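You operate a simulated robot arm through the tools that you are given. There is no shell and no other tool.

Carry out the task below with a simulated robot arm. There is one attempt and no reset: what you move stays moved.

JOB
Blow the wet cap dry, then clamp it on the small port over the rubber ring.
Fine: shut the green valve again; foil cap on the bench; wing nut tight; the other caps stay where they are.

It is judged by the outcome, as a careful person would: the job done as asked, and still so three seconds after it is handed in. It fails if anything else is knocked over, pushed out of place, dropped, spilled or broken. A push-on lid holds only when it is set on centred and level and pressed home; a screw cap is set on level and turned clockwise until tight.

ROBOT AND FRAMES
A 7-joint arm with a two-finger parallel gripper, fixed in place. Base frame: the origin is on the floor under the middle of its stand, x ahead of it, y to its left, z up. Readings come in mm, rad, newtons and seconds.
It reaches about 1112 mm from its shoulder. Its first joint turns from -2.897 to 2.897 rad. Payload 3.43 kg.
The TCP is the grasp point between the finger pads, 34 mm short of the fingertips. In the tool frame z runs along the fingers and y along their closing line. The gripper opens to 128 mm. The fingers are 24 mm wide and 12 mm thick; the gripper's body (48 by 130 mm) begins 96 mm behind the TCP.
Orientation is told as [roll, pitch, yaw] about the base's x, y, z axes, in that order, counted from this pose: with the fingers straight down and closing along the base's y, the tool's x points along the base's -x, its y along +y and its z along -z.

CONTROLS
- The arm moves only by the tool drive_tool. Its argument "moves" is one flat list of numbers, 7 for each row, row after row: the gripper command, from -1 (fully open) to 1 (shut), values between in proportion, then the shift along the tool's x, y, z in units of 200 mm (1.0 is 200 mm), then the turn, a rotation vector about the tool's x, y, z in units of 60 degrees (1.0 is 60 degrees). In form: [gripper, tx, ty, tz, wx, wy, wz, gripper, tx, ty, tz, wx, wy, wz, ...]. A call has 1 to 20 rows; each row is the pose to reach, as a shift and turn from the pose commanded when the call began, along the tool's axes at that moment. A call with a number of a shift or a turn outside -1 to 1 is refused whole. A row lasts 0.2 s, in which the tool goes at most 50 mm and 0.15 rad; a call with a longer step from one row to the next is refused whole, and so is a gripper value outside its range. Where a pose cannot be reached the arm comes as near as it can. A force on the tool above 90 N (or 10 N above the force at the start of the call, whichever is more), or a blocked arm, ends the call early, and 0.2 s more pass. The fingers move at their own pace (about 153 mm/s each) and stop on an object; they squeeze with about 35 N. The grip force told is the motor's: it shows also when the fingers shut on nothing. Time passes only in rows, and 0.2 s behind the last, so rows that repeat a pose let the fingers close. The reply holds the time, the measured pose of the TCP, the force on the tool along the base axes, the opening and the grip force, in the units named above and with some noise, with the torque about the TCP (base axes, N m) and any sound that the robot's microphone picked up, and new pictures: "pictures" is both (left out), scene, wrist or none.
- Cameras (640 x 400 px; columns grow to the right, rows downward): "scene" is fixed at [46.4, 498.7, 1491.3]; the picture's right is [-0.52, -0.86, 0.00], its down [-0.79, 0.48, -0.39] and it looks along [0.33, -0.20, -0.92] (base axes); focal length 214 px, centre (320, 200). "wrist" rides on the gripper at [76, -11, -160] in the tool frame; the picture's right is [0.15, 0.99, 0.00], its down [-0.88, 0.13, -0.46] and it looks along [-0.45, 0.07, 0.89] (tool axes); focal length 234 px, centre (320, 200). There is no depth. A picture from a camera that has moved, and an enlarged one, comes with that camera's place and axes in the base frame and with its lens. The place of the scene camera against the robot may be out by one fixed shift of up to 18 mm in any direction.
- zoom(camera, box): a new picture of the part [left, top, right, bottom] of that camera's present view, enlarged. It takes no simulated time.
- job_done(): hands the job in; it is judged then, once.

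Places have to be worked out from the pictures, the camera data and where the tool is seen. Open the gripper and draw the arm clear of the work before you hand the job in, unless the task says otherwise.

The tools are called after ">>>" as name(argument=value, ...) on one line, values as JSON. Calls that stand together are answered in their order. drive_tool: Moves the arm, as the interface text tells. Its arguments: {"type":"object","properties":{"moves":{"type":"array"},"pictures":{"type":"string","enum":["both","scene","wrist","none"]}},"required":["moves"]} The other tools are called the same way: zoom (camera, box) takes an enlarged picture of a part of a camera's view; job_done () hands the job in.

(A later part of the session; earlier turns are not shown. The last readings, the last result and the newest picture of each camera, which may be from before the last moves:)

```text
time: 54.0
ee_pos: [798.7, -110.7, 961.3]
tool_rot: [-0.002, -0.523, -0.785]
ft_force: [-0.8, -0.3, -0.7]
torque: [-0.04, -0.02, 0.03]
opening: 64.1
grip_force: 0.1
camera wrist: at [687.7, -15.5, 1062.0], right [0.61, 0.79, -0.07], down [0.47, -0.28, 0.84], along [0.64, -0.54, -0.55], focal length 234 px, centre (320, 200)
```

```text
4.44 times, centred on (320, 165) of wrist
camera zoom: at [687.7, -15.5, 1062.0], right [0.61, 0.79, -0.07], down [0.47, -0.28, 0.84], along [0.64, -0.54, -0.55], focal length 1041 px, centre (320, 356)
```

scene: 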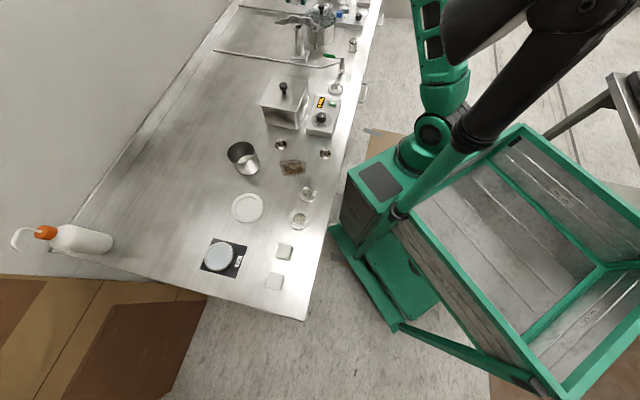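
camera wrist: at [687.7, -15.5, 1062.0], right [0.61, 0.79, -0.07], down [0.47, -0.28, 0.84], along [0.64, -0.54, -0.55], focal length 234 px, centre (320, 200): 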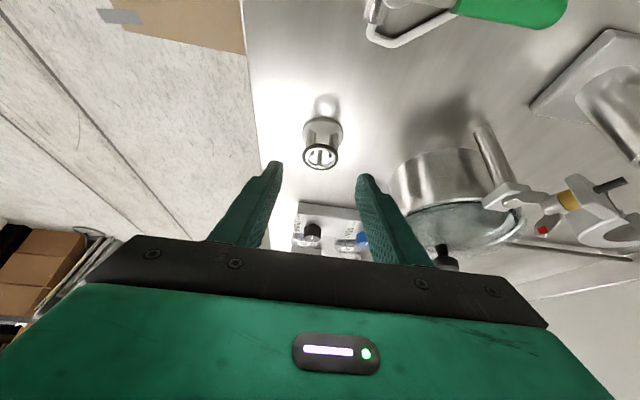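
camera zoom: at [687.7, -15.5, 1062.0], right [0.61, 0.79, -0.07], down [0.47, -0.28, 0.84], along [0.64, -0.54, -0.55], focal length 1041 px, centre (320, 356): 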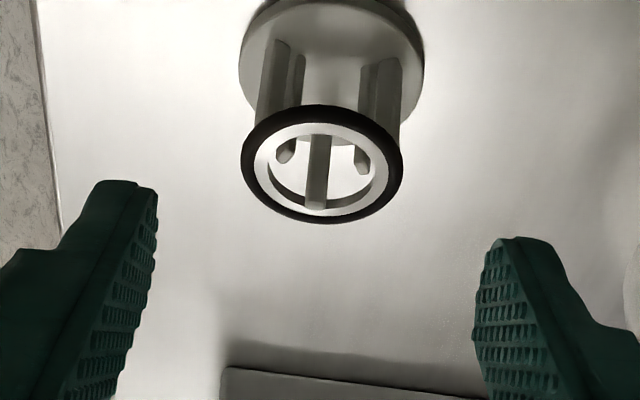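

The ring centre comes out at (821.5, -133.5, 893.5) from three views. I level the tool above it.

>>> drive_tool(moves=[0.125, -0.05, 0, -0.04, 0, 0.125, 0, 0.125, -0.1, 0, -0.05, 0, 0.25, 0, 0.125, -0.15, 0, -0.04, 0, 0.375, 0, 0.125, -0.199, 0, -0.022, 0, 0.5, 0, 0.125, -0.199, 0, -0.022, 0, 0.5, 0], pictures="wrist")

>>> zoom(camera="wrist", box=[260, 110, 380, 220])

```text
time: 55.2
ee_pos: [819.6, -134.8, 984.8]
tool_rot: [-0.003, 0.004, -0.786]
ft_force: [0.0, 0.3, -0.1]
torque: [0.01, 0.0, -0.01]
opening: 56.1
grip_force: 0.0
camera wrist: at [759.9, -88.3, 1145.7], right [0.6, 0.8, 0.0], down [0.72, -0.53, 0.45], along [0.36, -0.27, -0.89], focal length 234 px, centre (320, 200)
```

wrist: 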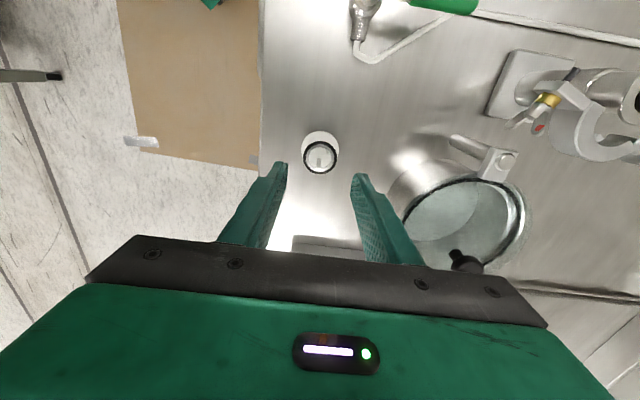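

```text
3.64 times, centred on (320, 165) of wrist
camera zoom: at [759.9, -88.3, 1145.7], right [0.6, 0.8, 0.0], down [0.72, -0.53, 0.45], along [0.36, -0.27, -0.89], focal length 852 px, centre (320, 327)
```

zoom: 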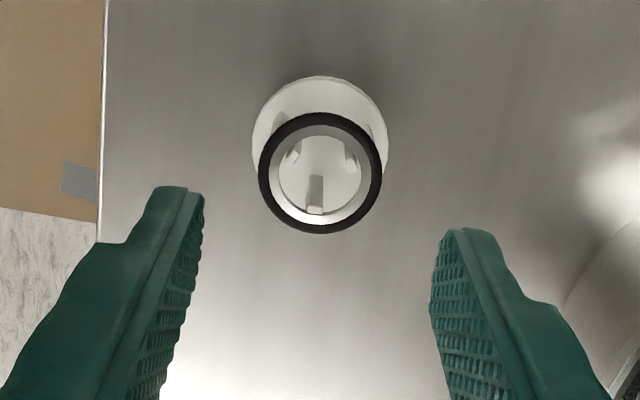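

The ring is centred under the tool within about half a millimetre. I descend so the fingertips reach z≈890.5 around it.

>>> drive_tool(moves=[0.2, 0, 0, 0.1, 0, 0, 0, 0.2, 0, 0, 0.2, 0, 0, 0, 0.2, 0, 0, 0.27, 0, 0, 0, 0.2, 0, 0, 0.3, 0, 0, 0, 0.2, 0, 0, 0.3, 0, 0, 0], pictures="wrist")

>>> zoom(camera="wrist", box=[270, 130, 370, 220])

>>> zoom(camera="scene", box=[325, 20, 385, 70])

```text
time: 56.4
ee_pos: [820.8, -133.5, 925.2]
tool_rot: [-0.003, 0.0, -0.785]
ft_force: [-0.9, 0.0, -0.2]
torque: [0.0, 0.01, 0.01]
opening: 51.4
grip_force: 0.1
camera wrist: at [759.4, -89.1, 1085.3], right [0.6, 0.8, 0.0], down [0.72, -0.53, 0.45], along [0.36, -0.27, -0.89], focal length 234 px, centre (320, 200)
```

wrist: 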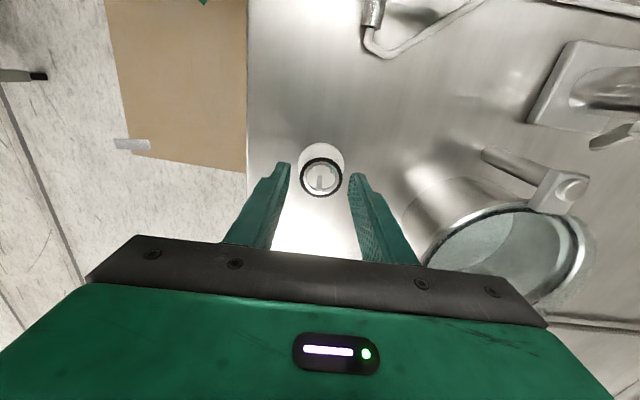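

```text
4.44 times, centred on (320, 175) of wrist
camera zoom: at [759.4, -89.1, 1085.3], right [0.6, 0.8, 0.0], down [0.72, -0.53, 0.45], along [0.36, -0.27, -0.89], focal length 1041 px, centre (320, 311)
```

zoom: 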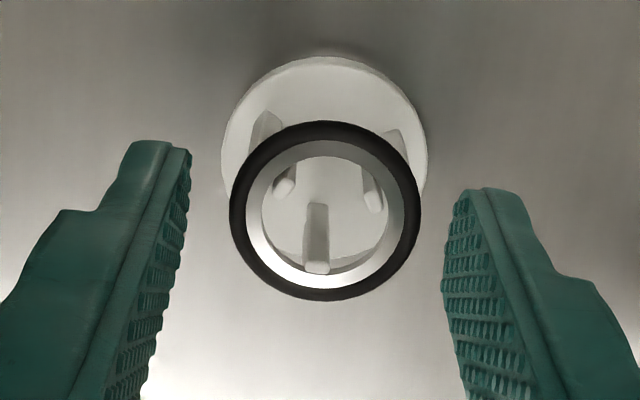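

```text
8.00 times, centred on (355, 45) of scene
camera zoom: at [46.4, 498.7, 1491.3], right [-0.52, -0.86, 0.0], down [-0.79, 0.48, -0.39], along [0.33, -0.2, -0.92], focal length 1716 px, centre (40, 1440)
```

zoom: 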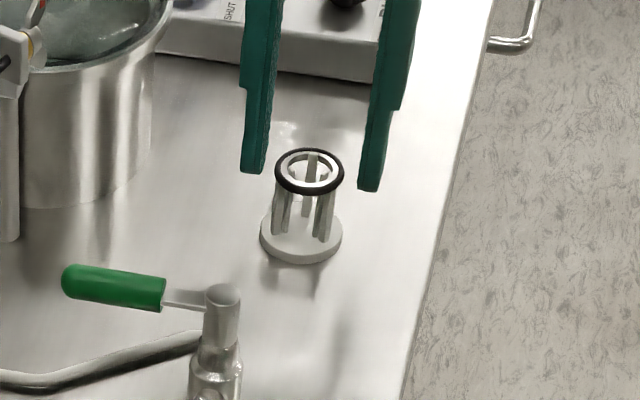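

The ring sits about 1.3 mm toward the back finger, so I shift slightly, lower 1.5 mm, and then close on the O-ring.

>>> drive_tool(moves=[0.2, 0, 0.006, 0.004, 0, 0, 0, 0.2, 0, 0.006, 0.0075, 0, 0, 0, 0.4, 0, 0.006, 0.0075, 0, 0, 0, 1, 0, 0.006, 0.0075, 0, 0, 0, 1, 0, 0.006, 0.0075, 0, 0, 0], pictures="wrist")

>>> zoom(camera="wrist", box=[270, 130, 370, 220])

>>> zoom(camera="scene", box=[325, 20, 385, 70])

```text
time: 57.6
ee_pos: [822.2, -135.0, 922.7]
tool_rot: [0.0, 0.002, -0.787]
ft_force: [0.3, -0.8, -0.7]
torque: [-0.02, 0.0, 0.01]
opening: 36.0
grip_force: 35.0
camera wrist: at [760.9, -88.3, 1083.6], right [0.6, 0.8, 0.0], down [0.72, -0.53, 0.45], along [0.36, -0.27, -0.89], focal length 234 px, centre (320, 200)
```

wrist: 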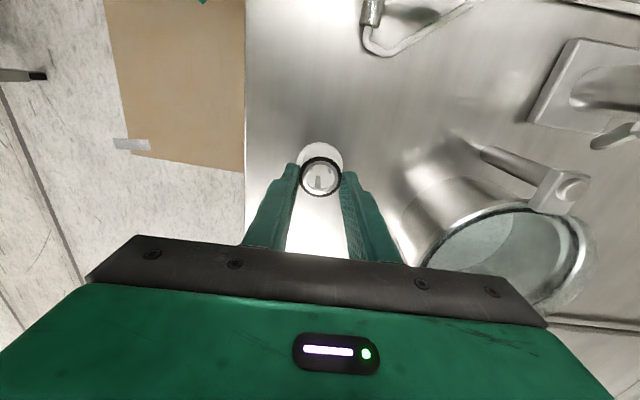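

```text
4.44 times, centred on (320, 175) of wrist
camera zoom: at [760.9, -88.3, 1083.6], right [0.6, 0.8, 0.0], down [0.72, -0.53, 0.45], along [0.36, -0.27, -0.89], focal length 1041 px, centre (320, 311)
```

zoom: 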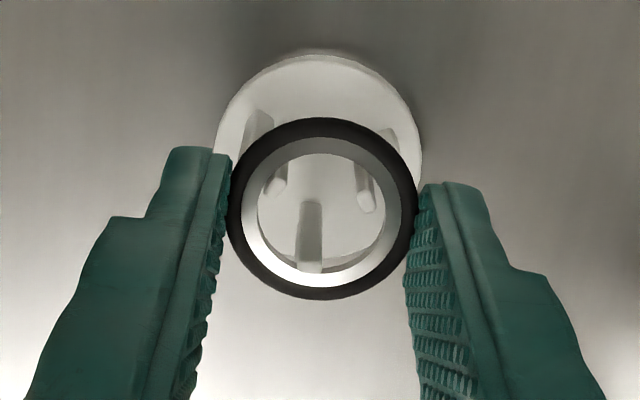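

```text
8.00 times, centred on (355, 45) of scene
camera zoom: at [46.4, 498.7, 1491.3], right [-0.52, -0.86, 0.0], down [-0.79, 0.48, -0.39], along [0.33, -0.2, -0.92], focal length 1716 px, centre (40, 1440)
```

zoom: 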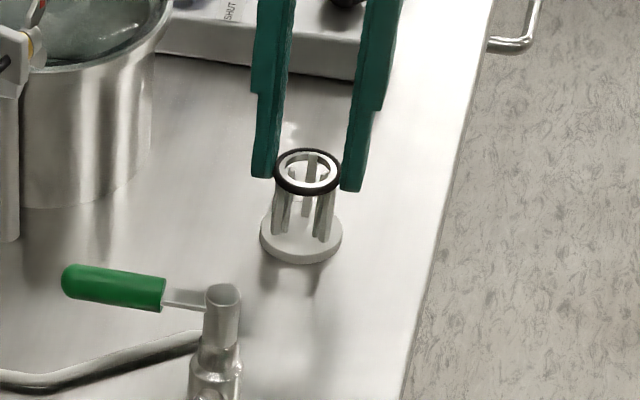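

Gripped at 36 mm across the O-ring. I lift slowly and check that it follows and stays level.

>>> drive_tool(moves=[1, 0, 0, -0.015, 0, 0, 0, 1, 0, 0, -0.03, 0, 0, 0, 1, 0, 0, -0.06, 0, 0, 0, 1, 0, 0, -0.12, 0, 0, 0, 1, 0, 0, -0.25, 0, 0, 0, 1, 0, 0, -0.25, 0, 0, 0], pictures="wrist")

>>> zoom(camera="wrist", box=[270, 130, 370, 220])

>>> zoom(camera="scene", box=[325, 0, 385, 50])

```text
time: 59.0
ee_pos: [822.0, -134.7, 971.8]
tool_rot: [-0.003, 0.001, -0.786]
ft_force: [0.2, 0.0, 0.1]
torque: [-0.01, 0.01, -0.02]
opening: 35.8
grip_force: 35.4
camera wrist: at [761.3, -88.0, 1133.9], right [0.6, 0.8, 0.0], down [0.72, -0.53, 0.45], along [0.36, -0.27, -0.89], focal length 234 px, centre (320, 200)
```

wrist: 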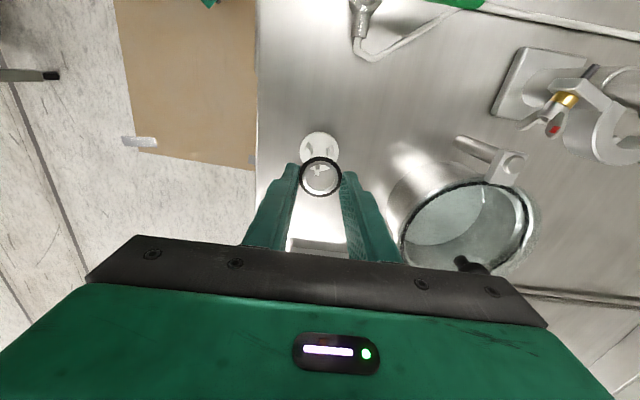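

```text
4.44 times, centred on (320, 175) of wrist
camera zoom: at [761.3, -88.0, 1133.9], right [0.6, 0.8, 0.0], down [0.72, -0.53, 0.45], along [0.36, -0.27, -0.89], focal length 1041 px, centre (320, 311)
```

zoom: 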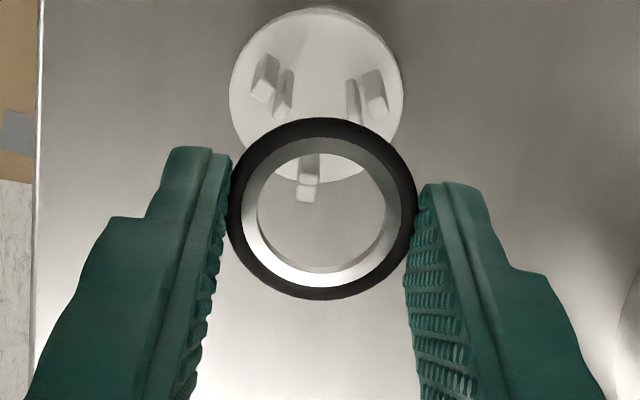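

```text
8.00 times, centred on (355, 25) of scene
camera zoom: at [46.4, 498.7, 1491.3], right [-0.52, -0.86, 0.0], down [-0.79, 0.48, -0.39], along [0.33, -0.2, -0.92], focal length 1716 px, centre (40, 1600)
```

zoom: 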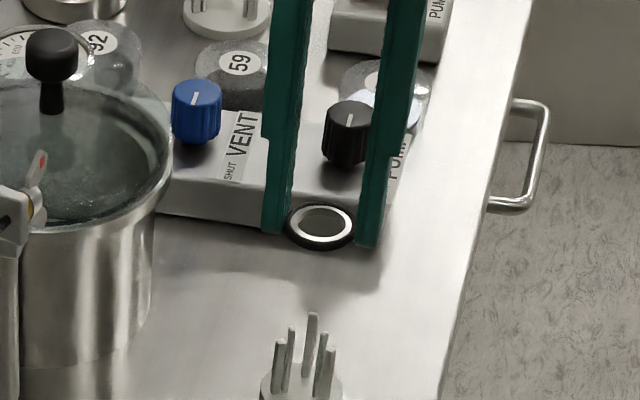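

The ring is held level near the tips and its stand stayed put. I raise to clear the clamp and carry the ring over the port.

>>> drive_tool(moves=[1, 0, 0, -0.2, 0, 0, 0, 1, 0, 0, -0.4, 0, 0, 0, 1, 0.08, 0.17, -0.44, 0, 0, 0, 1, 0.16, 0.34, -0.44, 0, 0, 0, 1, 0.24, 0.51, -0.44, 0, 0, 0, 1, 0.32, 0.68, -0.44, 0, 0, 0, 1, 0.4, 0.83, -0.44, 0, 0, 0, 1, 0.45, 0.93, -0.44, 0, 0, 0, 1, 0.45, 0.93, -0.44, 0, 0, 0], pictures="wrist")

>>> zoom(camera="wrist", box=[240, 70, 420, 220])

```text
time: 61.0
ee_pos: [889.4, 60.1, 1059.1]
tool_rot: [-0.001, 0.0, -0.784]
ft_force: [0.2, 0.1, -0.4]
torque: [0.01, 0.0, 0.02]
opening: 35.8
grip_force: 35.0
camera wrist: at [829.1, 107.1, 1220.8], right [0.6, 0.8, 0.0], down [0.72, -0.53, 0.45], along [0.36, -0.27, -0.89], focal length 234 px, centre (320, 200)
```

wrist: 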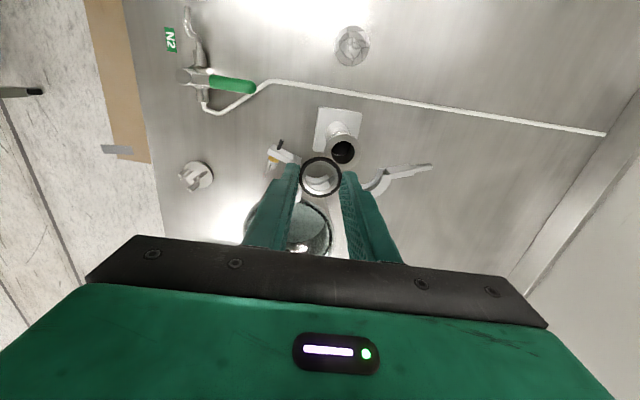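

```text
2.67 times, centred on (330, 145) of wrist
camera zoom: at [829.1, 107.1, 1220.8], right [0.6, 0.8, 0.0], down [0.72, -0.53, 0.45], along [0.36, -0.27, -0.89], focal length 624 px, centre (293, 347)
```

zoom: 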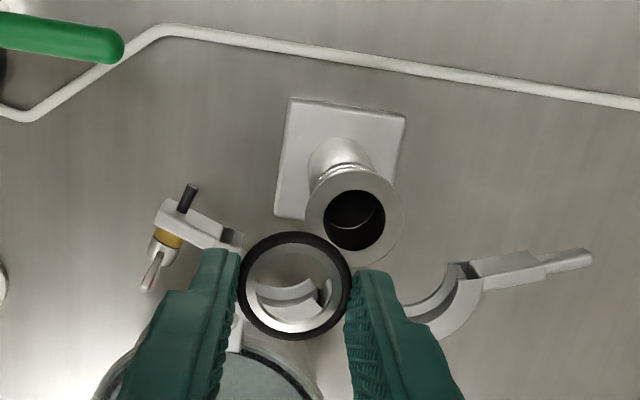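

The bare flange is visible and centred at about (898.8, 86), z≈977. I centre the ring over it and come down to about 10 mm above.

>>> drive_tool(moves=[1, 0.03, 0.07, 0, 0, 0, 0, 1, 0.0525, 0.125, 0, 0, 0, 0, 1, 0.0525, 0.125, 0.1, 0, 0, 0, 1, 0.0525, 0.125, 0.18, 0, 0, 0, 1, 0.0525, 0.125, 0.18, 0, 0, 0], pictures="wrist")

>>> zoom(camera="wrist", box=[270, 130, 370, 220])

>>> zoom(camera="scene", box=[275, 0, 335, 50])

```text
time: 62.2
ee_pos: [900.1, 85.4, 1026.2]
tool_rot: [-0.002, 0.001, -0.785]
ft_force: [-0.9, 0.6, 0.4]
torque: [-0.01, 0.02, 0.01]
opening: 36.0
grip_force: 35.4
camera wrist: at [839.2, 132.1, 1185.9], right [0.6, 0.8, 0.0], down [0.72, -0.53, 0.46], along [0.36, -0.27, -0.89], focal length 234 px, centre (320, 200)
```

wrist: 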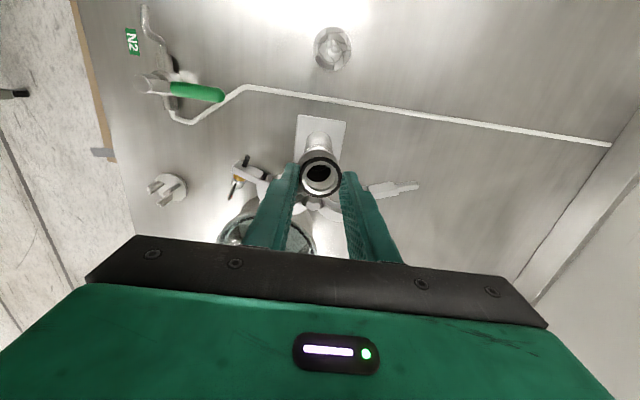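

```text
4.44 times, centred on (320, 175) of wrist
camera zoom: at [839.2, 132.1, 1185.9], right [0.6, 0.8, 0.0], down [0.72, -0.53, 0.46], along [0.36, -0.27, -0.89], focal length 1041 px, centre (320, 311)
```

zoom: 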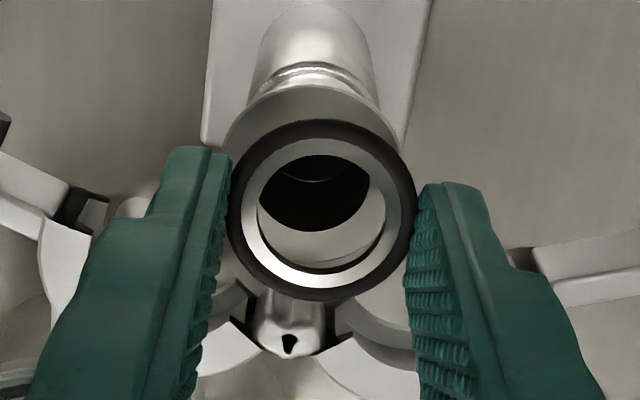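

```text
8.00 times, centred on (305, 25) of scene
camera zoom: at [46.4, 498.7, 1491.3], right [-0.52, -0.86, 0.0], down [-0.79, 0.48, -0.39], along [0.33, -0.2, -0.92], focal length 1716 px, centre (440, 1600)
```

zoom: 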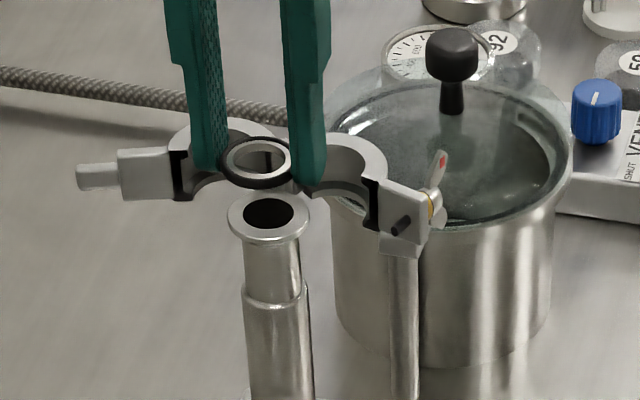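

>>> zoom(camera="scene", box=[298, 12, 318, 34])

>>> zoom(camera="wrist", box=[295, 145, 345, 200])

```text
16.00 times, centred on (308, 23) of scene
camera zoom: at [46.4, 498.7, 1491.3], right [-0.52, -0.86, 0.0], down [-0.79, 0.48, -0.39], along [0.33, -0.2, -0.92], focal length 3432 px, centre (512, 3032)
```

zoom: 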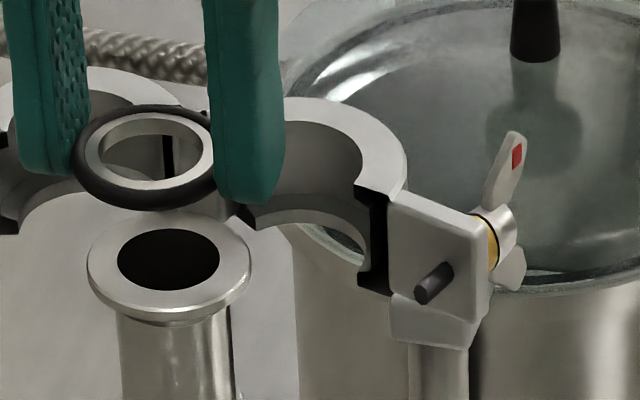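

```text
7.27 times, centred on (320, 172) of wrist
camera zoom: at [839.2, 132.1, 1185.9], right [0.6, 0.8, 0.0], down [0.72, -0.53, 0.46], along [0.36, -0.27, -0.89], focal length 1703 px, centre (320, 400)
```

zoom: 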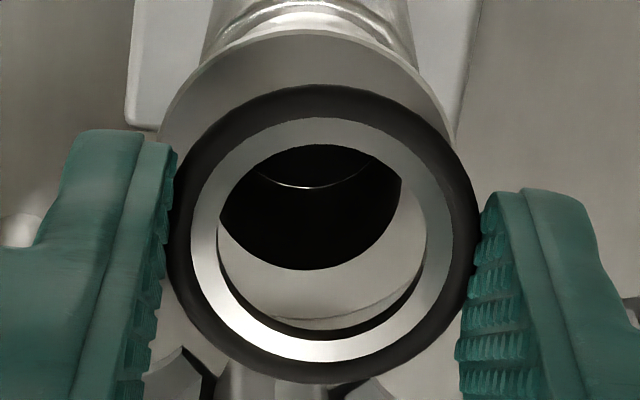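

Detailed views show the ring about 2.2 mm too far back and 0.6 mm left of the port axis. I correct this and lower to just above the flange.

>>> drive_tool(moves=[1, -0.003, -0.011, 0, 0, 0, 0, 1, -0.003, -0.011, 0.03, 0, 0, 0, 1, -0.003, -0.011, 0.055, 0, 0, 0, 1, -0.003, -0.011, 0.055, 0, 0, 0], pictures="wrist")

>>> zoom(camera="scene", box=[298, 12, 318, 34])

>>> zoom(camera="wrist", box=[295, 145, 345, 200])

```text
time: 63.2
ee_pos: [899.3, 82.8, 1012.7]
tool_rot: [-0.003, -0.001, -0.785]
ft_force: [0.1, 0.9, -0.7]
torque: [0.01, 0.01, 0.0]
opening: 35.7
grip_force: 35.5
camera wrist: at [838.4, 129.9, 1173.8], right [0.6, 0.8, 0.0], down [0.72, -0.53, 0.45], along [0.36, -0.27, -0.89], focal length 234 px, centre (320, 200)
```

wrist: 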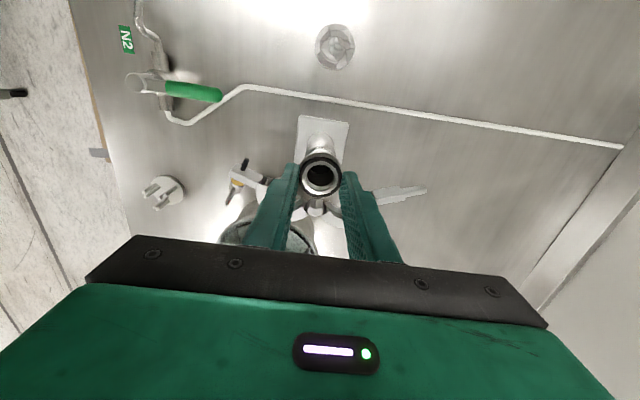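

```text
16.00 times, centred on (308, 23) of scene
camera zoom: at [46.4, 498.7, 1491.3], right [-0.52, -0.86, 0.0], down [-0.79, 0.48, -0.39], along [0.33, -0.2, -0.92], focal length 3432 px, centre (512, 3032)
```

zoom: 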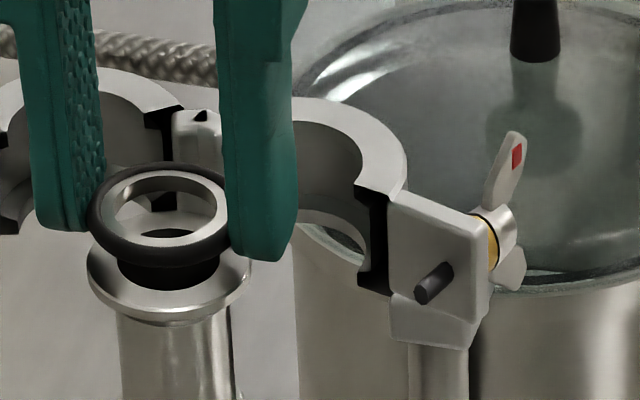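

```text
7.27 times, centred on (320, 172) of wrist
camera zoom: at [838.4, 129.9, 1173.8], right [0.6, 0.8, 0.0], down [0.72, -0.53, 0.45], along [0.36, -0.27, -0.89], focal length 1703 px, centre (320, 400)
```

zoom: 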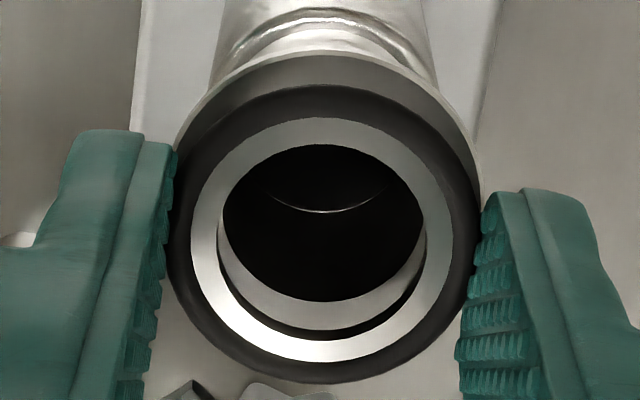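

Both views now agree: ring centred on the port axis within ~0.5 mm, flange face ≈ z 973.5. I lower gently until contact.

>>> drive_tool(moves=[1, 0, 0, 0.01, 0, 0, 0, 1, 0, 0, 0.02, 0, 0, 0, 1, 0, 0, 0.02, 0, 0, 0], pictures="none")

>>> drive_tool(moves=[1, 0, 0, 0.006, 0, 0, 0], pictures="none")

```text
time: 64.0
ee_pos: [899.1, 82.9, 1009.8]
tool_rot: [-0.001, -0.001, -0.785]
ft_force: [0.6, -0.5, -0.4]
torque: [0.02, -0.01, 0.02]
opening: 36.0
grip_force: 35.1
```

```text
time: 64.4
ee_pos: [899.2, 83.6, 1008.8]
tool_rot: [-0.004, 0.001, -0.786]
ft_force: [-0.8, 0.5, 1.1]
torque: [0.0, 0.0, 0.0]
opening: 35.8
grip_force: 34.6
```

>>> drive_tool(moves=[1, 0, 0, 0.006, 0, 0, 0], pictures="none")

>>> drive_tool(moves=[1, 0, 0, 0.005, 0, 0, 0], pictures="wrist")

>>> zoom(camera="scene", box=[298, 12, 318, 34])

>>> zoom(camera="wrist", box=[295, 145, 345, 200])

```text
time: 64.8
ee_pos: [898.8, 83.7, 1008.8]
tool_rot: [0.0, 0.001, -0.785]
ft_force: [-3.6, -1.4, 9.3]
torque: [0.05, 0.08, 0.11]
opening: 35.6
grip_force: 34.8
```

```text
time: 65.2
ee_pos: [899.8, 84.4, 1009.2]
tool_rot: [0.001, -0.001, -0.784]
ft_force: [-1.3, 0.4, 21.8]
torque: [-0.21, 0.38, -0.1]
opening: 36.1
grip_force: 35.1
camera wrist: at [837.9, 130.1, 1169.4], right [0.6, 0.8, 0.0], down [0.71, -0.53, 0.46], along [0.37, -0.27, -0.89], focal length 234 px, centre (320, 200)
```

wrist: 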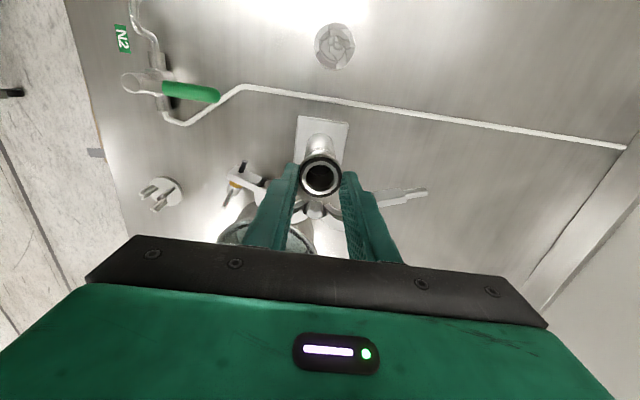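

```text
16.00 times, centred on (308, 23) of scene
camera zoom: at [46.4, 498.7, 1491.3], right [-0.52, -0.86, 0.0], down [-0.79, 0.48, -0.39], along [0.33, -0.2, -0.92], focal length 3432 px, centre (512, 3032)
```

zoom: 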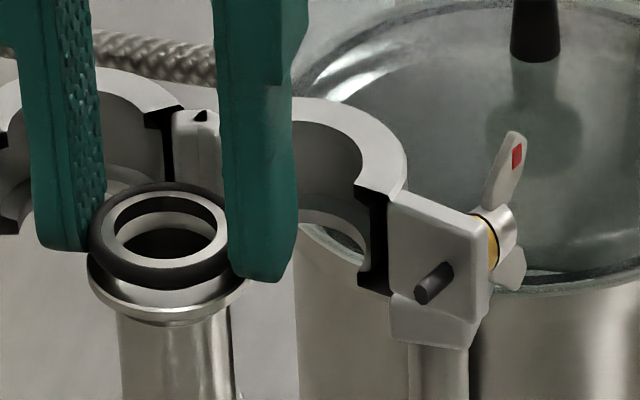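

```text
7.27 times, centred on (320, 172) of wrist
camera zoom: at [837.9, 130.1, 1169.4], right [0.6, 0.8, 0.0], down [0.71, -0.53, 0.46], along [0.37, -0.27, -0.89], focal length 1703 px, centre (320, 400)
```

zoom: 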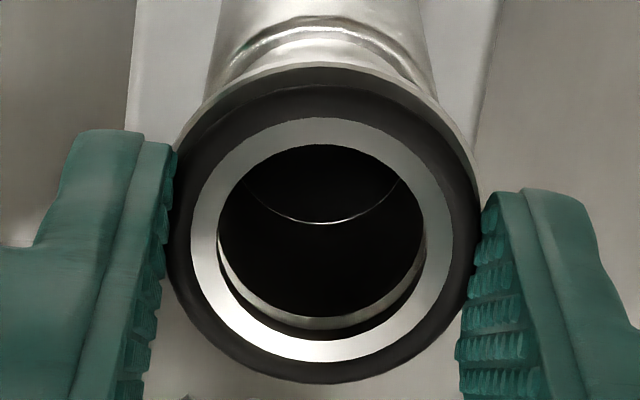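

Contact (~22 N) with the ring centred over the bore. I relieve the pressure slightly and open the fingers gradually so the ring settles on the flange.

>>> drive_tool(moves=[1, 0, 0, -0.009, 0, 0, 0, 1, 0, 0, -0.011, 0, 0, 0, 0.43, 0, 0, -0.011, 0, 0, 0, 0.41, 0, 0, -0.011, 0, 0, 0, 0.35, 0, 0, -0.011, 0, 0, 0, 0.25, 0, 0, -0.011, 0, 0, 0, 0.2, 0, 0, -0.011, 0, 0, 0], pictures="wrist")

>>> zoom(camera="scene", box=[298, 12, 318, 34])

>>> zoom(camera="wrist", box=[295, 145, 345, 200])

```text
time: 66.8
ee_pos: [899.6, 83.0, 1009.0]
tool_rot: [-0.001, -0.002, -0.784]
ft_force: [-0.6, -0.1, 0.3]
torque: [0.01, 0.01, 0.02]
opening: 51.5
grip_force: 0.1
camera wrist: at [838.6, 129.8, 1169.5], right [0.6, 0.8, 0.0], down [0.72, -0.53, 0.45], along [0.36, -0.27, -0.89], focal length 234 px, centre (320, 200)
```

wrist: 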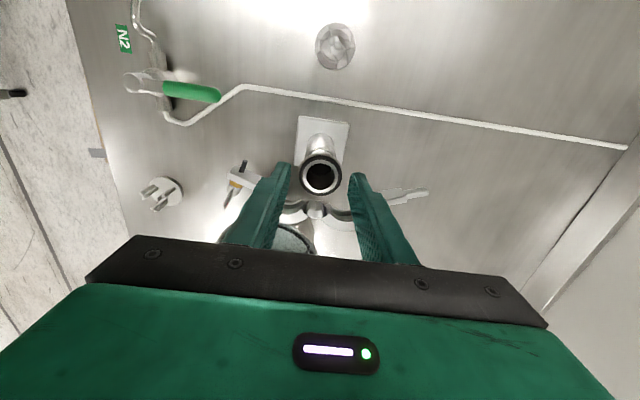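

```text
16.00 times, centred on (308, 23) of scene
camera zoom: at [46.4, 498.7, 1491.3], right [-0.52, -0.86, 0.0], down [-0.79, 0.48, -0.39], along [0.33, -0.2, -0.92], focal length 3432 px, centre (512, 3032)
```

zoom: 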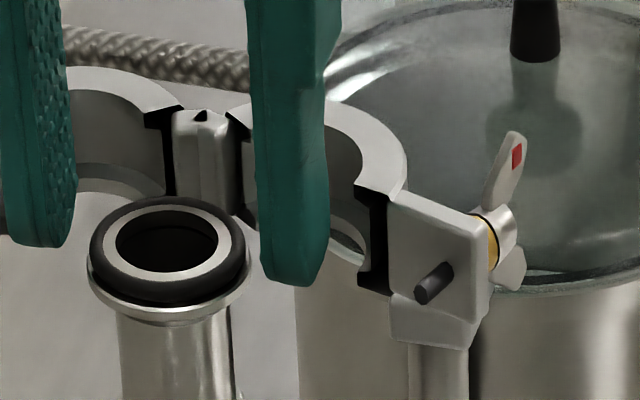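

```text
7.27 times, centred on (320, 172) of wrist
camera zoom: at [838.6, 129.8, 1169.5], right [0.6, 0.8, 0.0], down [0.72, -0.53, 0.45], along [0.36, -0.27, -0.89], focal length 1703 px, centre (320, 400)
```

zoom: 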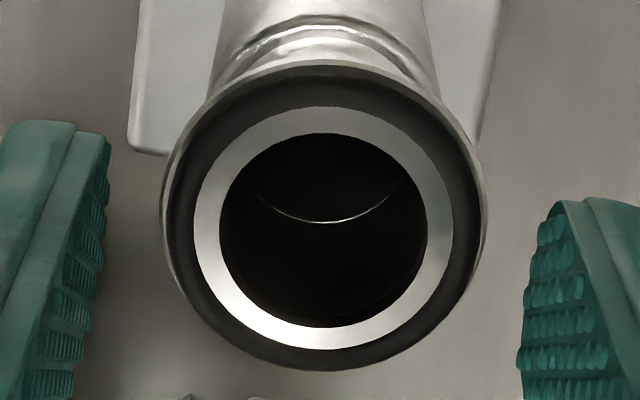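

The ring dropped into place, concentric and flat on the flange. Now I rise and travel back to cap 26.

>>> drive_tool(moves=[0.2, 0, 0, -0.05, 0, 0, 0, 0.2, 0, 0, -0.2, 0, 0, 0, 0.2, 0, 0, -0.3, 0, 0, 0, 0.2, 0.16, -0.185, -0.3, 0, 0, 0, 0.2, 0.32, -0.37, -0.3, 0, 0, 0, 0.3, 0.48, -0.555, -0.3, 0, 0, 0, 0.3, 0.64, -0.74, -0.3, 0, 0, 0, 0.3, 0.76, -0.88, -0.25, 0, 0, 0, 0.3, 0.813, -0.933, -0.1, 0, 0, 0, 0.3, 0.813, -0.933, 0, 0, 0, 0, 0.3, 0.813, -0.933, 0, 0, 0, 0], pictures="wrist")

>>> zoom(camera="wrist", box=[260, 90, 380, 220])

```text
time: 69.2
ee_pos: [650.2, 66.7, 1007.3]
tool_rot: [-0.002, 0.0, -0.785]
ft_force: [0.2, 0.2, 0.6]
torque: [0.02, -0.02, -0.02]
opening: 45.1
grip_force: 0.0
camera wrist: at [589.8, 113.4, 1168.8], right [0.6, 0.8, 0.0], down [0.72, -0.53, 0.45], along [0.36, -0.27, -0.89], focal length 234 px, centre (320, 200)
```

wrist: 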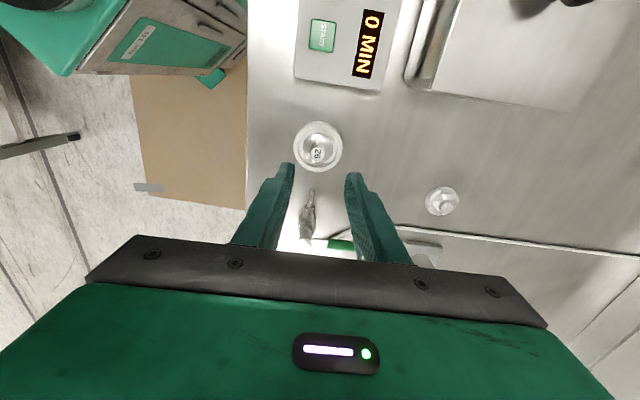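

```text
3.08 times, centred on (320, 155) of wrist
camera zoom: at [589.8, 113.4, 1168.8], right [0.6, 0.8, 0.0], down [0.72, -0.53, 0.45], along [0.36, -0.27, -0.89], focal length 720 px, centre (320, 338)
```

zoom: 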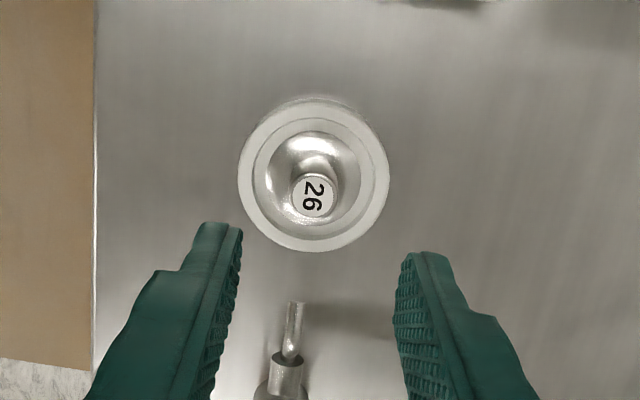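

Cap 26's stem is at about (652.3, 64.3) with its top at z≈894. I correct the offset and lower the open fingers around the stem.

>>> drive_tool(moves=[0.35, -0.0145, -0.009, 0, 0, 0, 0, 0.35, -0.0145, -0.009, 0.2, 0, 0, 0, 0.35, -0.0145, -0.009, 0.35, 0, 0, 0, 0.35, -0.0145, -0.009, 0.41, 0, 0, 0, 0.35, -0.0145, -0.009, 0.41, 0, 0, 0], pictures="wrist")

>>> zoom(camera="wrist", box=[270, 120, 370, 220])

>>> zoom(camera="scene", box=[320, 66, 350, 100])

```text
time: 70.4
ee_pos: [654.5, 62.9, 926.4]
tool_rot: [0.001, -0.002, -0.786]
ft_force: [-0.2, -0.4, -0.1]
torque: [0.02, -0.01, 0.0]
opening: 41.5
grip_force: 0.1
camera wrist: at [592.9, 109.1, 1086.9], right [0.6, 0.8, 0.0], down [0.72, -0.53, 0.46], along [0.36, -0.27, -0.89], focal length 234 px, centre (320, 200)
```

wrist: 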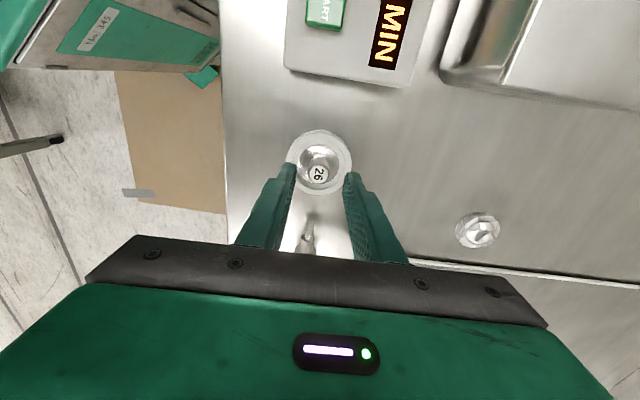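

```text
4.00 times, centred on (320, 170) of wrist
camera zoom: at [592.9, 109.1, 1086.9], right [0.6, 0.8, 0.0], down [0.72, -0.53, 0.46], along [0.36, -0.27, -0.89], focal length 937 px, centre (320, 320)
```

zoom: 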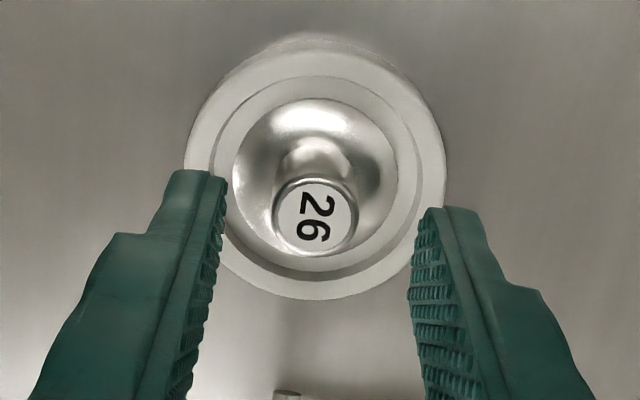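

```text
11.76 times, centred on (335, 83) of scene
camera zoom: at [46.4, 498.7, 1491.3], right [-0.52, -0.86, 0.0], down [-0.79, 0.48, -0.39], along [0.33, -0.2, -0.92], focal length 2523 px, centre (144, 1576)
```

zoom: 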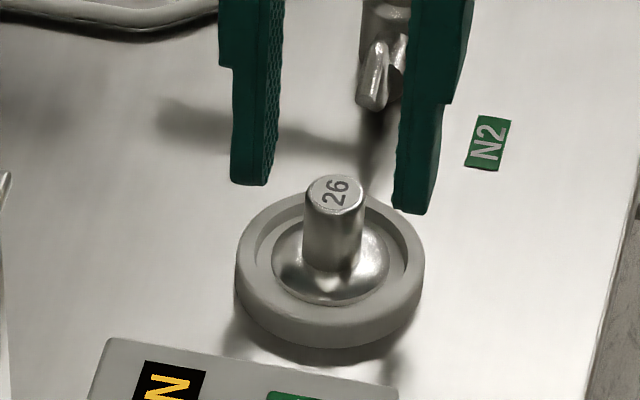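

The views agree the label top is at z≈887 and the stem is centred within 0.5 mm. I lower 19 mm further so the tips sit around the lower stem, and check force.

>>> drive_tool(moves=[0.35, 0, -0.002, 0.05, 0, 0, 0, 0.35, 0, -0.002, 0.08, 0, 0, 0, 0.35, 0, -0.002, 0.095, 0, 0, 0, 0.35, 0, -0.002, 0.095, 0, 0, 0], pictures="wrist")

>>> zoom(camera="wrist", box=[270, 120, 370, 220])

>>> zoom(camera="scene", box=[320, 66, 350, 100])

```text
time: 71.4
ee_pos: [653.4, 62.5, 908.7]
tool_rot: [-0.003, 0.001, -0.785]
ft_force: [-0.9, -0.1, -0.9]
torque: [-0.01, 0.03, -0.02]
opening: 41.5
grip_force: 0.1
camera wrist: at [593.1, 109.0, 1068.6], right [0.6, 0.8, 0.0], down [0.72, -0.53, 0.45], along [0.36, -0.27, -0.89], focal length 234 px, centre (320, 200)
```

wrist: 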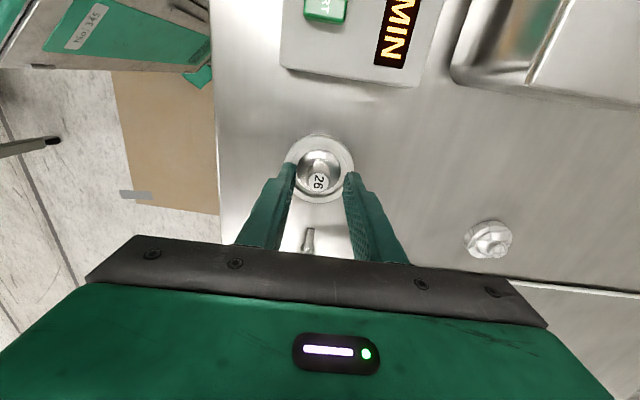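

```text
4.00 times, centred on (320, 170) of wrist
camera zoom: at [593.1, 109.0, 1068.6], right [0.6, 0.8, 0.0], down [0.72, -0.53, 0.45], along [0.36, -0.27, -0.89], focal length 937 px, centre (320, 320)
```

zoom: 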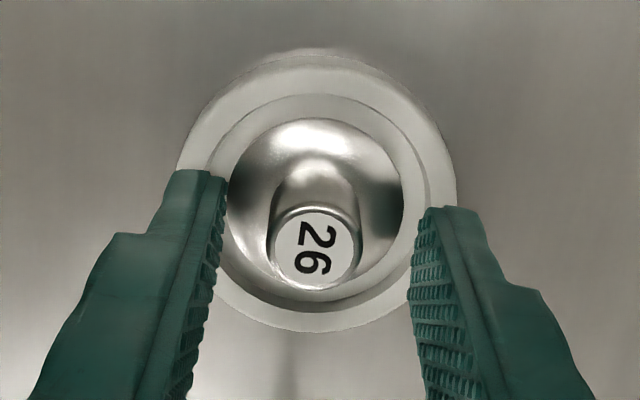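

```text
11.76 times, centred on (335, 83) of scene
camera zoom: at [46.4, 498.7, 1491.3], right [-0.52, -0.86, 0.0], down [-0.79, 0.48, -0.39], along [0.33, -0.2, -0.92], focal length 2523 px, centre (144, 1576)
```

zoom: 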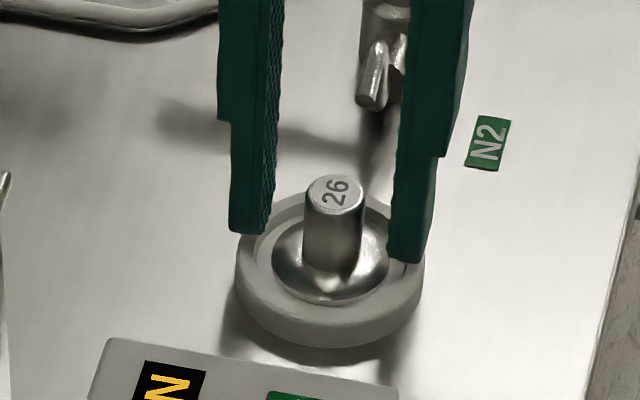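

Tips are at z≈874.6, around the stem. I close on it.

>>> drive_tool(moves=[0.6, 0, 0, 0, 0, 0, 0, 1, 0, 0, 0, 0, 0, 0, 1, 0, 0, 0, 0, 0, 0], pictures="none")

>>> drive_tool(moves=[1, 0, 0, -0.02, 0, 0, 0, 1, 0, 0, -0.05, 0, 0, 0, 1, 0, 0, -0.15, 0, 0, 0, 1, 0, 0, -0.3, 0, 0, 0, 1, 0, 0, -0.45, 0, 0, 0, 1, 0, 0, -0.45, 0, 0, 0], pictures="wrist")

>>> zoom(camera="wrist", box=[270, 120, 370, 220])

>>> zoom(camera="scene", box=[310, 40, 355, 90])

```text
time: 72.2
ee_pos: [653.3, 61.5, 907.4]
tool_rot: [-0.002, 0.002, -0.785]
ft_force: [-0.2, 0.2, 0.0]
torque: [0.01, -0.02, 0.01]
opening: 18.0
grip_force: 34.7
```

```text
time: 73.6
ee_pos: [652.6, 61.9, 998.1]
tool_rot: [-0.001, 0.002, -0.785]
ft_force: [-0.4, -0.3, -0.9]
torque: [-0.01, 0.02, 0.01]
opening: 18.4
grip_force: 34.9
camera wrist: at [592.7, 108.0, 1158.6], right [0.6, 0.8, 0.0], down [0.72, -0.53, 0.45], along [0.36, -0.27, -0.89], focal length 234 px, centre (320, 200)
```

wrist: 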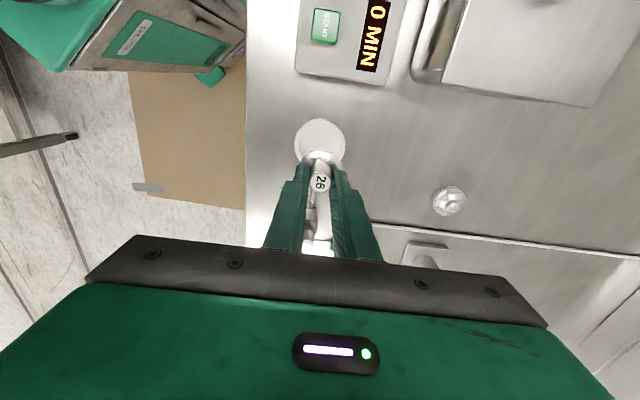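

```text
4.00 times, centred on (320, 170) of wrist
camera zoom: at [592.7, 108.0, 1158.6], right [0.6, 0.8, 0.0], down [0.72, -0.53, 0.45], along [0.36, -0.27, -0.89], focal length 937 px, centre (320, 320)
```

zoom: 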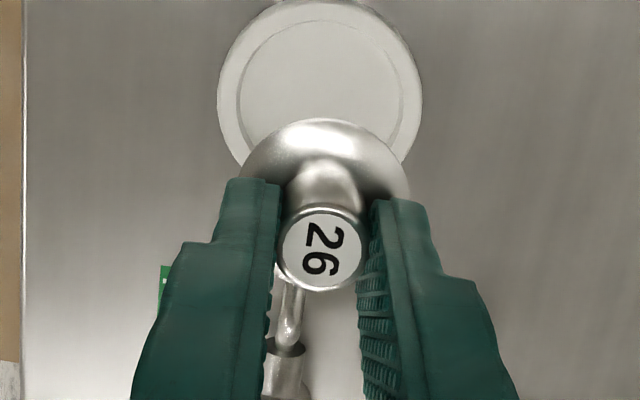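

```text
8.00 times, centred on (332, 65) of scene
camera zoom: at [46.4, 498.7, 1491.3], right [-0.52, -0.86, 0.0], down [-0.79, 0.48, -0.39], along [0.33, -0.2, -0.92], focal length 1716 px, centre (220, 1280)
```

zoom: 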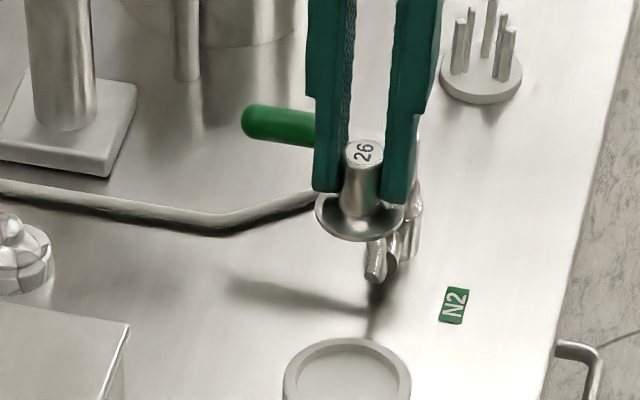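

Cap 26 is held upright by its stem. I rise and carry it over the port, keeping it well above the clamp.

>>> drive_tool(moves=[1, 0, 0, -0.2, 0, 0, 0, 1, 0, 0, -0.36, 0, 0, 0, 1, -0.15, 0.18, -0.36, 0, 0, 0, 1, -0.3, 0.36, -0.36, 0, 0, 0, 1, -0.45, 0.54, -0.36, 0, 0, 0, 1, -0.6, 0.72, -0.36, 0, 0, 0, 1, -0.72, 0.87, -0.36, 0, 0, 0, 1, -0.786, 0.947, -0.36, 0, 0, 0, 1, -0.786, 0.947, -0.36, 0, 0, 0], pictures="wrist")

>>> zoom(camera="wrist", box=[260, 90, 380, 220])

>>> zoom(camera="scene", box=[280, 0, 330, 50])

```text
time: 75.6
ee_pos: [896.6, 86.0, 1070.6]
tool_rot: [-0.002, 0.002, -0.785]
ft_force: [0.0, -0.1, -1.3]
torque: [0.0, -0.02, 0.04]
opening: 18.7
grip_force: 34.4
camera wrist: at [835.4, 130.9, 1230.8], right [0.6, 0.8, 0.0], down [0.72, -0.53, 0.45], along [0.36, -0.27, -0.89], focal length 234 px, centre (320, 200)
```

wrist: 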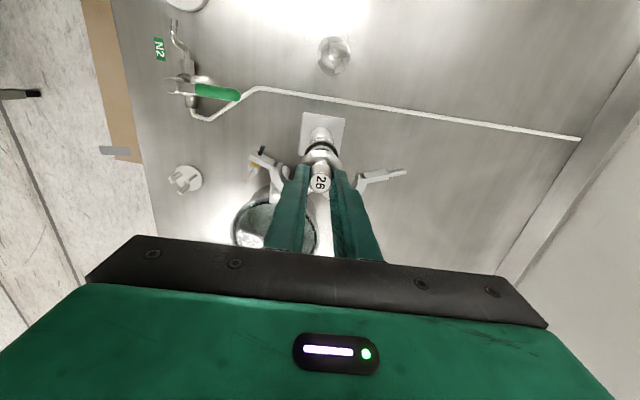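

```text
3.08 times, centred on (320, 155) of wrist
camera zoom: at [835.4, 130.9, 1230.8], right [0.6, 0.8, 0.0], down [0.72, -0.53, 0.45], along [0.36, -0.27, -0.89], focal length 720 px, centre (320, 338)
```

zoom: 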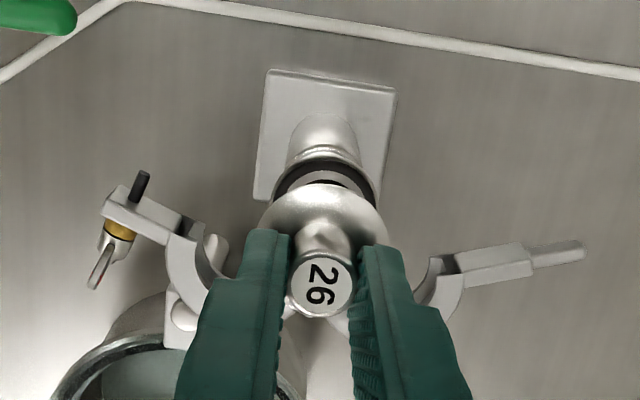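

```text
8.00 times, centred on (305, 25) of scene
camera zoom: at [46.4, 498.7, 1491.3], right [-0.52, -0.86, 0.0], down [-0.79, 0.48, -0.39], along [0.33, -0.2, -0.92], focal length 1716 px, centre (440, 1600)
```

zoom: 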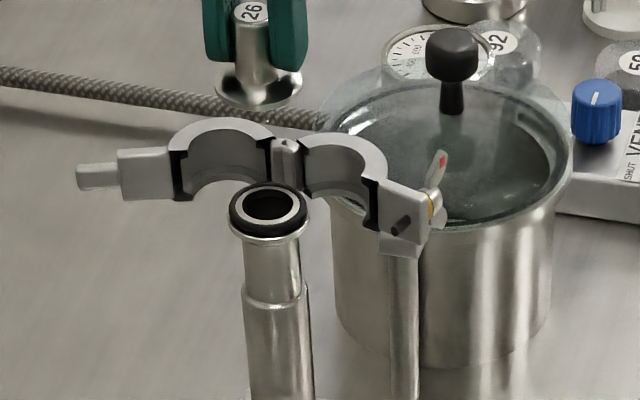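

The cap is nearly above the ring. I trim the position ~2 mm and lower to about 15 mm above the ring for a final alignment check.

>>> drive_tool(moves=[1, -0.009, 0.008, 0.05, 0, 0, 0, 1, -0.009, 0.008, 0.13, 0, 0, 0, 1, -0.009, 0.008, 0.155, 0, 0, 0, 1, -0.009, 0.008, 0.155, 0, 0, 0], pictures="wrist")

>>> zoom(camera="scene", box=[293, 4, 323, 36])

>>> zoom(camera="wrist", box=[285, 130, 355, 205])

```text
time: 76.6
ee_pos: [899.5, 85.0, 1039.5]
tool_rot: [-0.002, -0.002, -0.785]
ft_force: [0.2, -0.1, -0.6]
torque: [0.01, 0.02, 0.01]
opening: 18.5
grip_force: 34.8
camera wrist: at [838.8, 131.7, 1199.1], right [0.6, 0.8, 0.0], down [0.72, -0.53, 0.45], along [0.36, -0.27, -0.89], focal length 234 px, centre (320, 200)
```

wrist: 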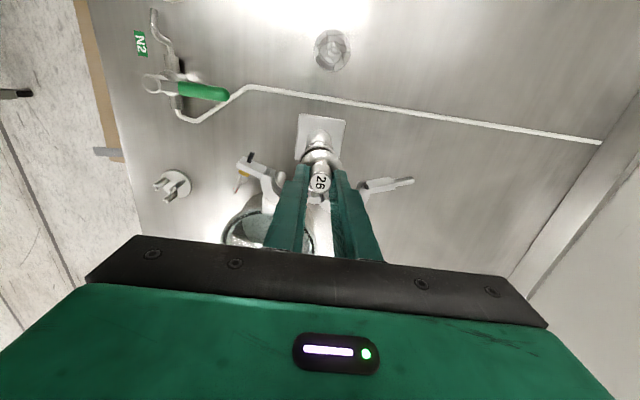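

```text
12.50 times, centred on (308, 20) of scene
camera zoom: at [46.4, 498.7, 1491.3], right [-0.52, -0.86, 0.0], down [-0.79, 0.48, -0.39], along [0.33, -0.2, -0.92], focal length 2681 px, centre (470, 2450)
```

zoom: 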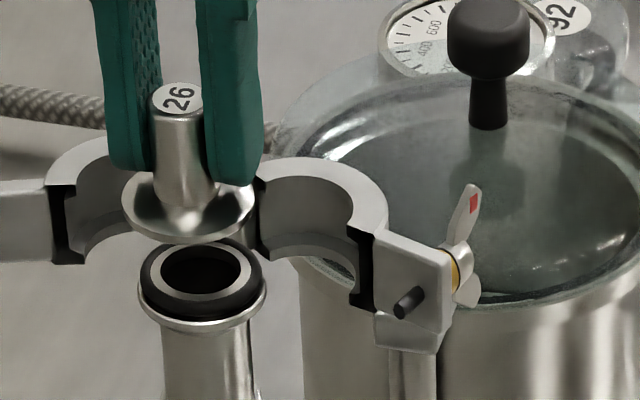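

```text
5.33 times, centred on (320, 168) of wrist
camera zoom: at [838.8, 131.7, 1199.1], right [0.6, 0.8, 0.0], down [0.72, -0.53, 0.45], along [0.36, -0.27, -0.89], focal length 1249 px, centre (320, 373)
```

zoom: 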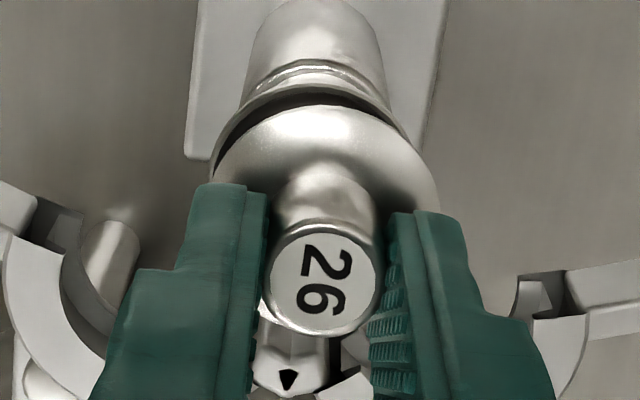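

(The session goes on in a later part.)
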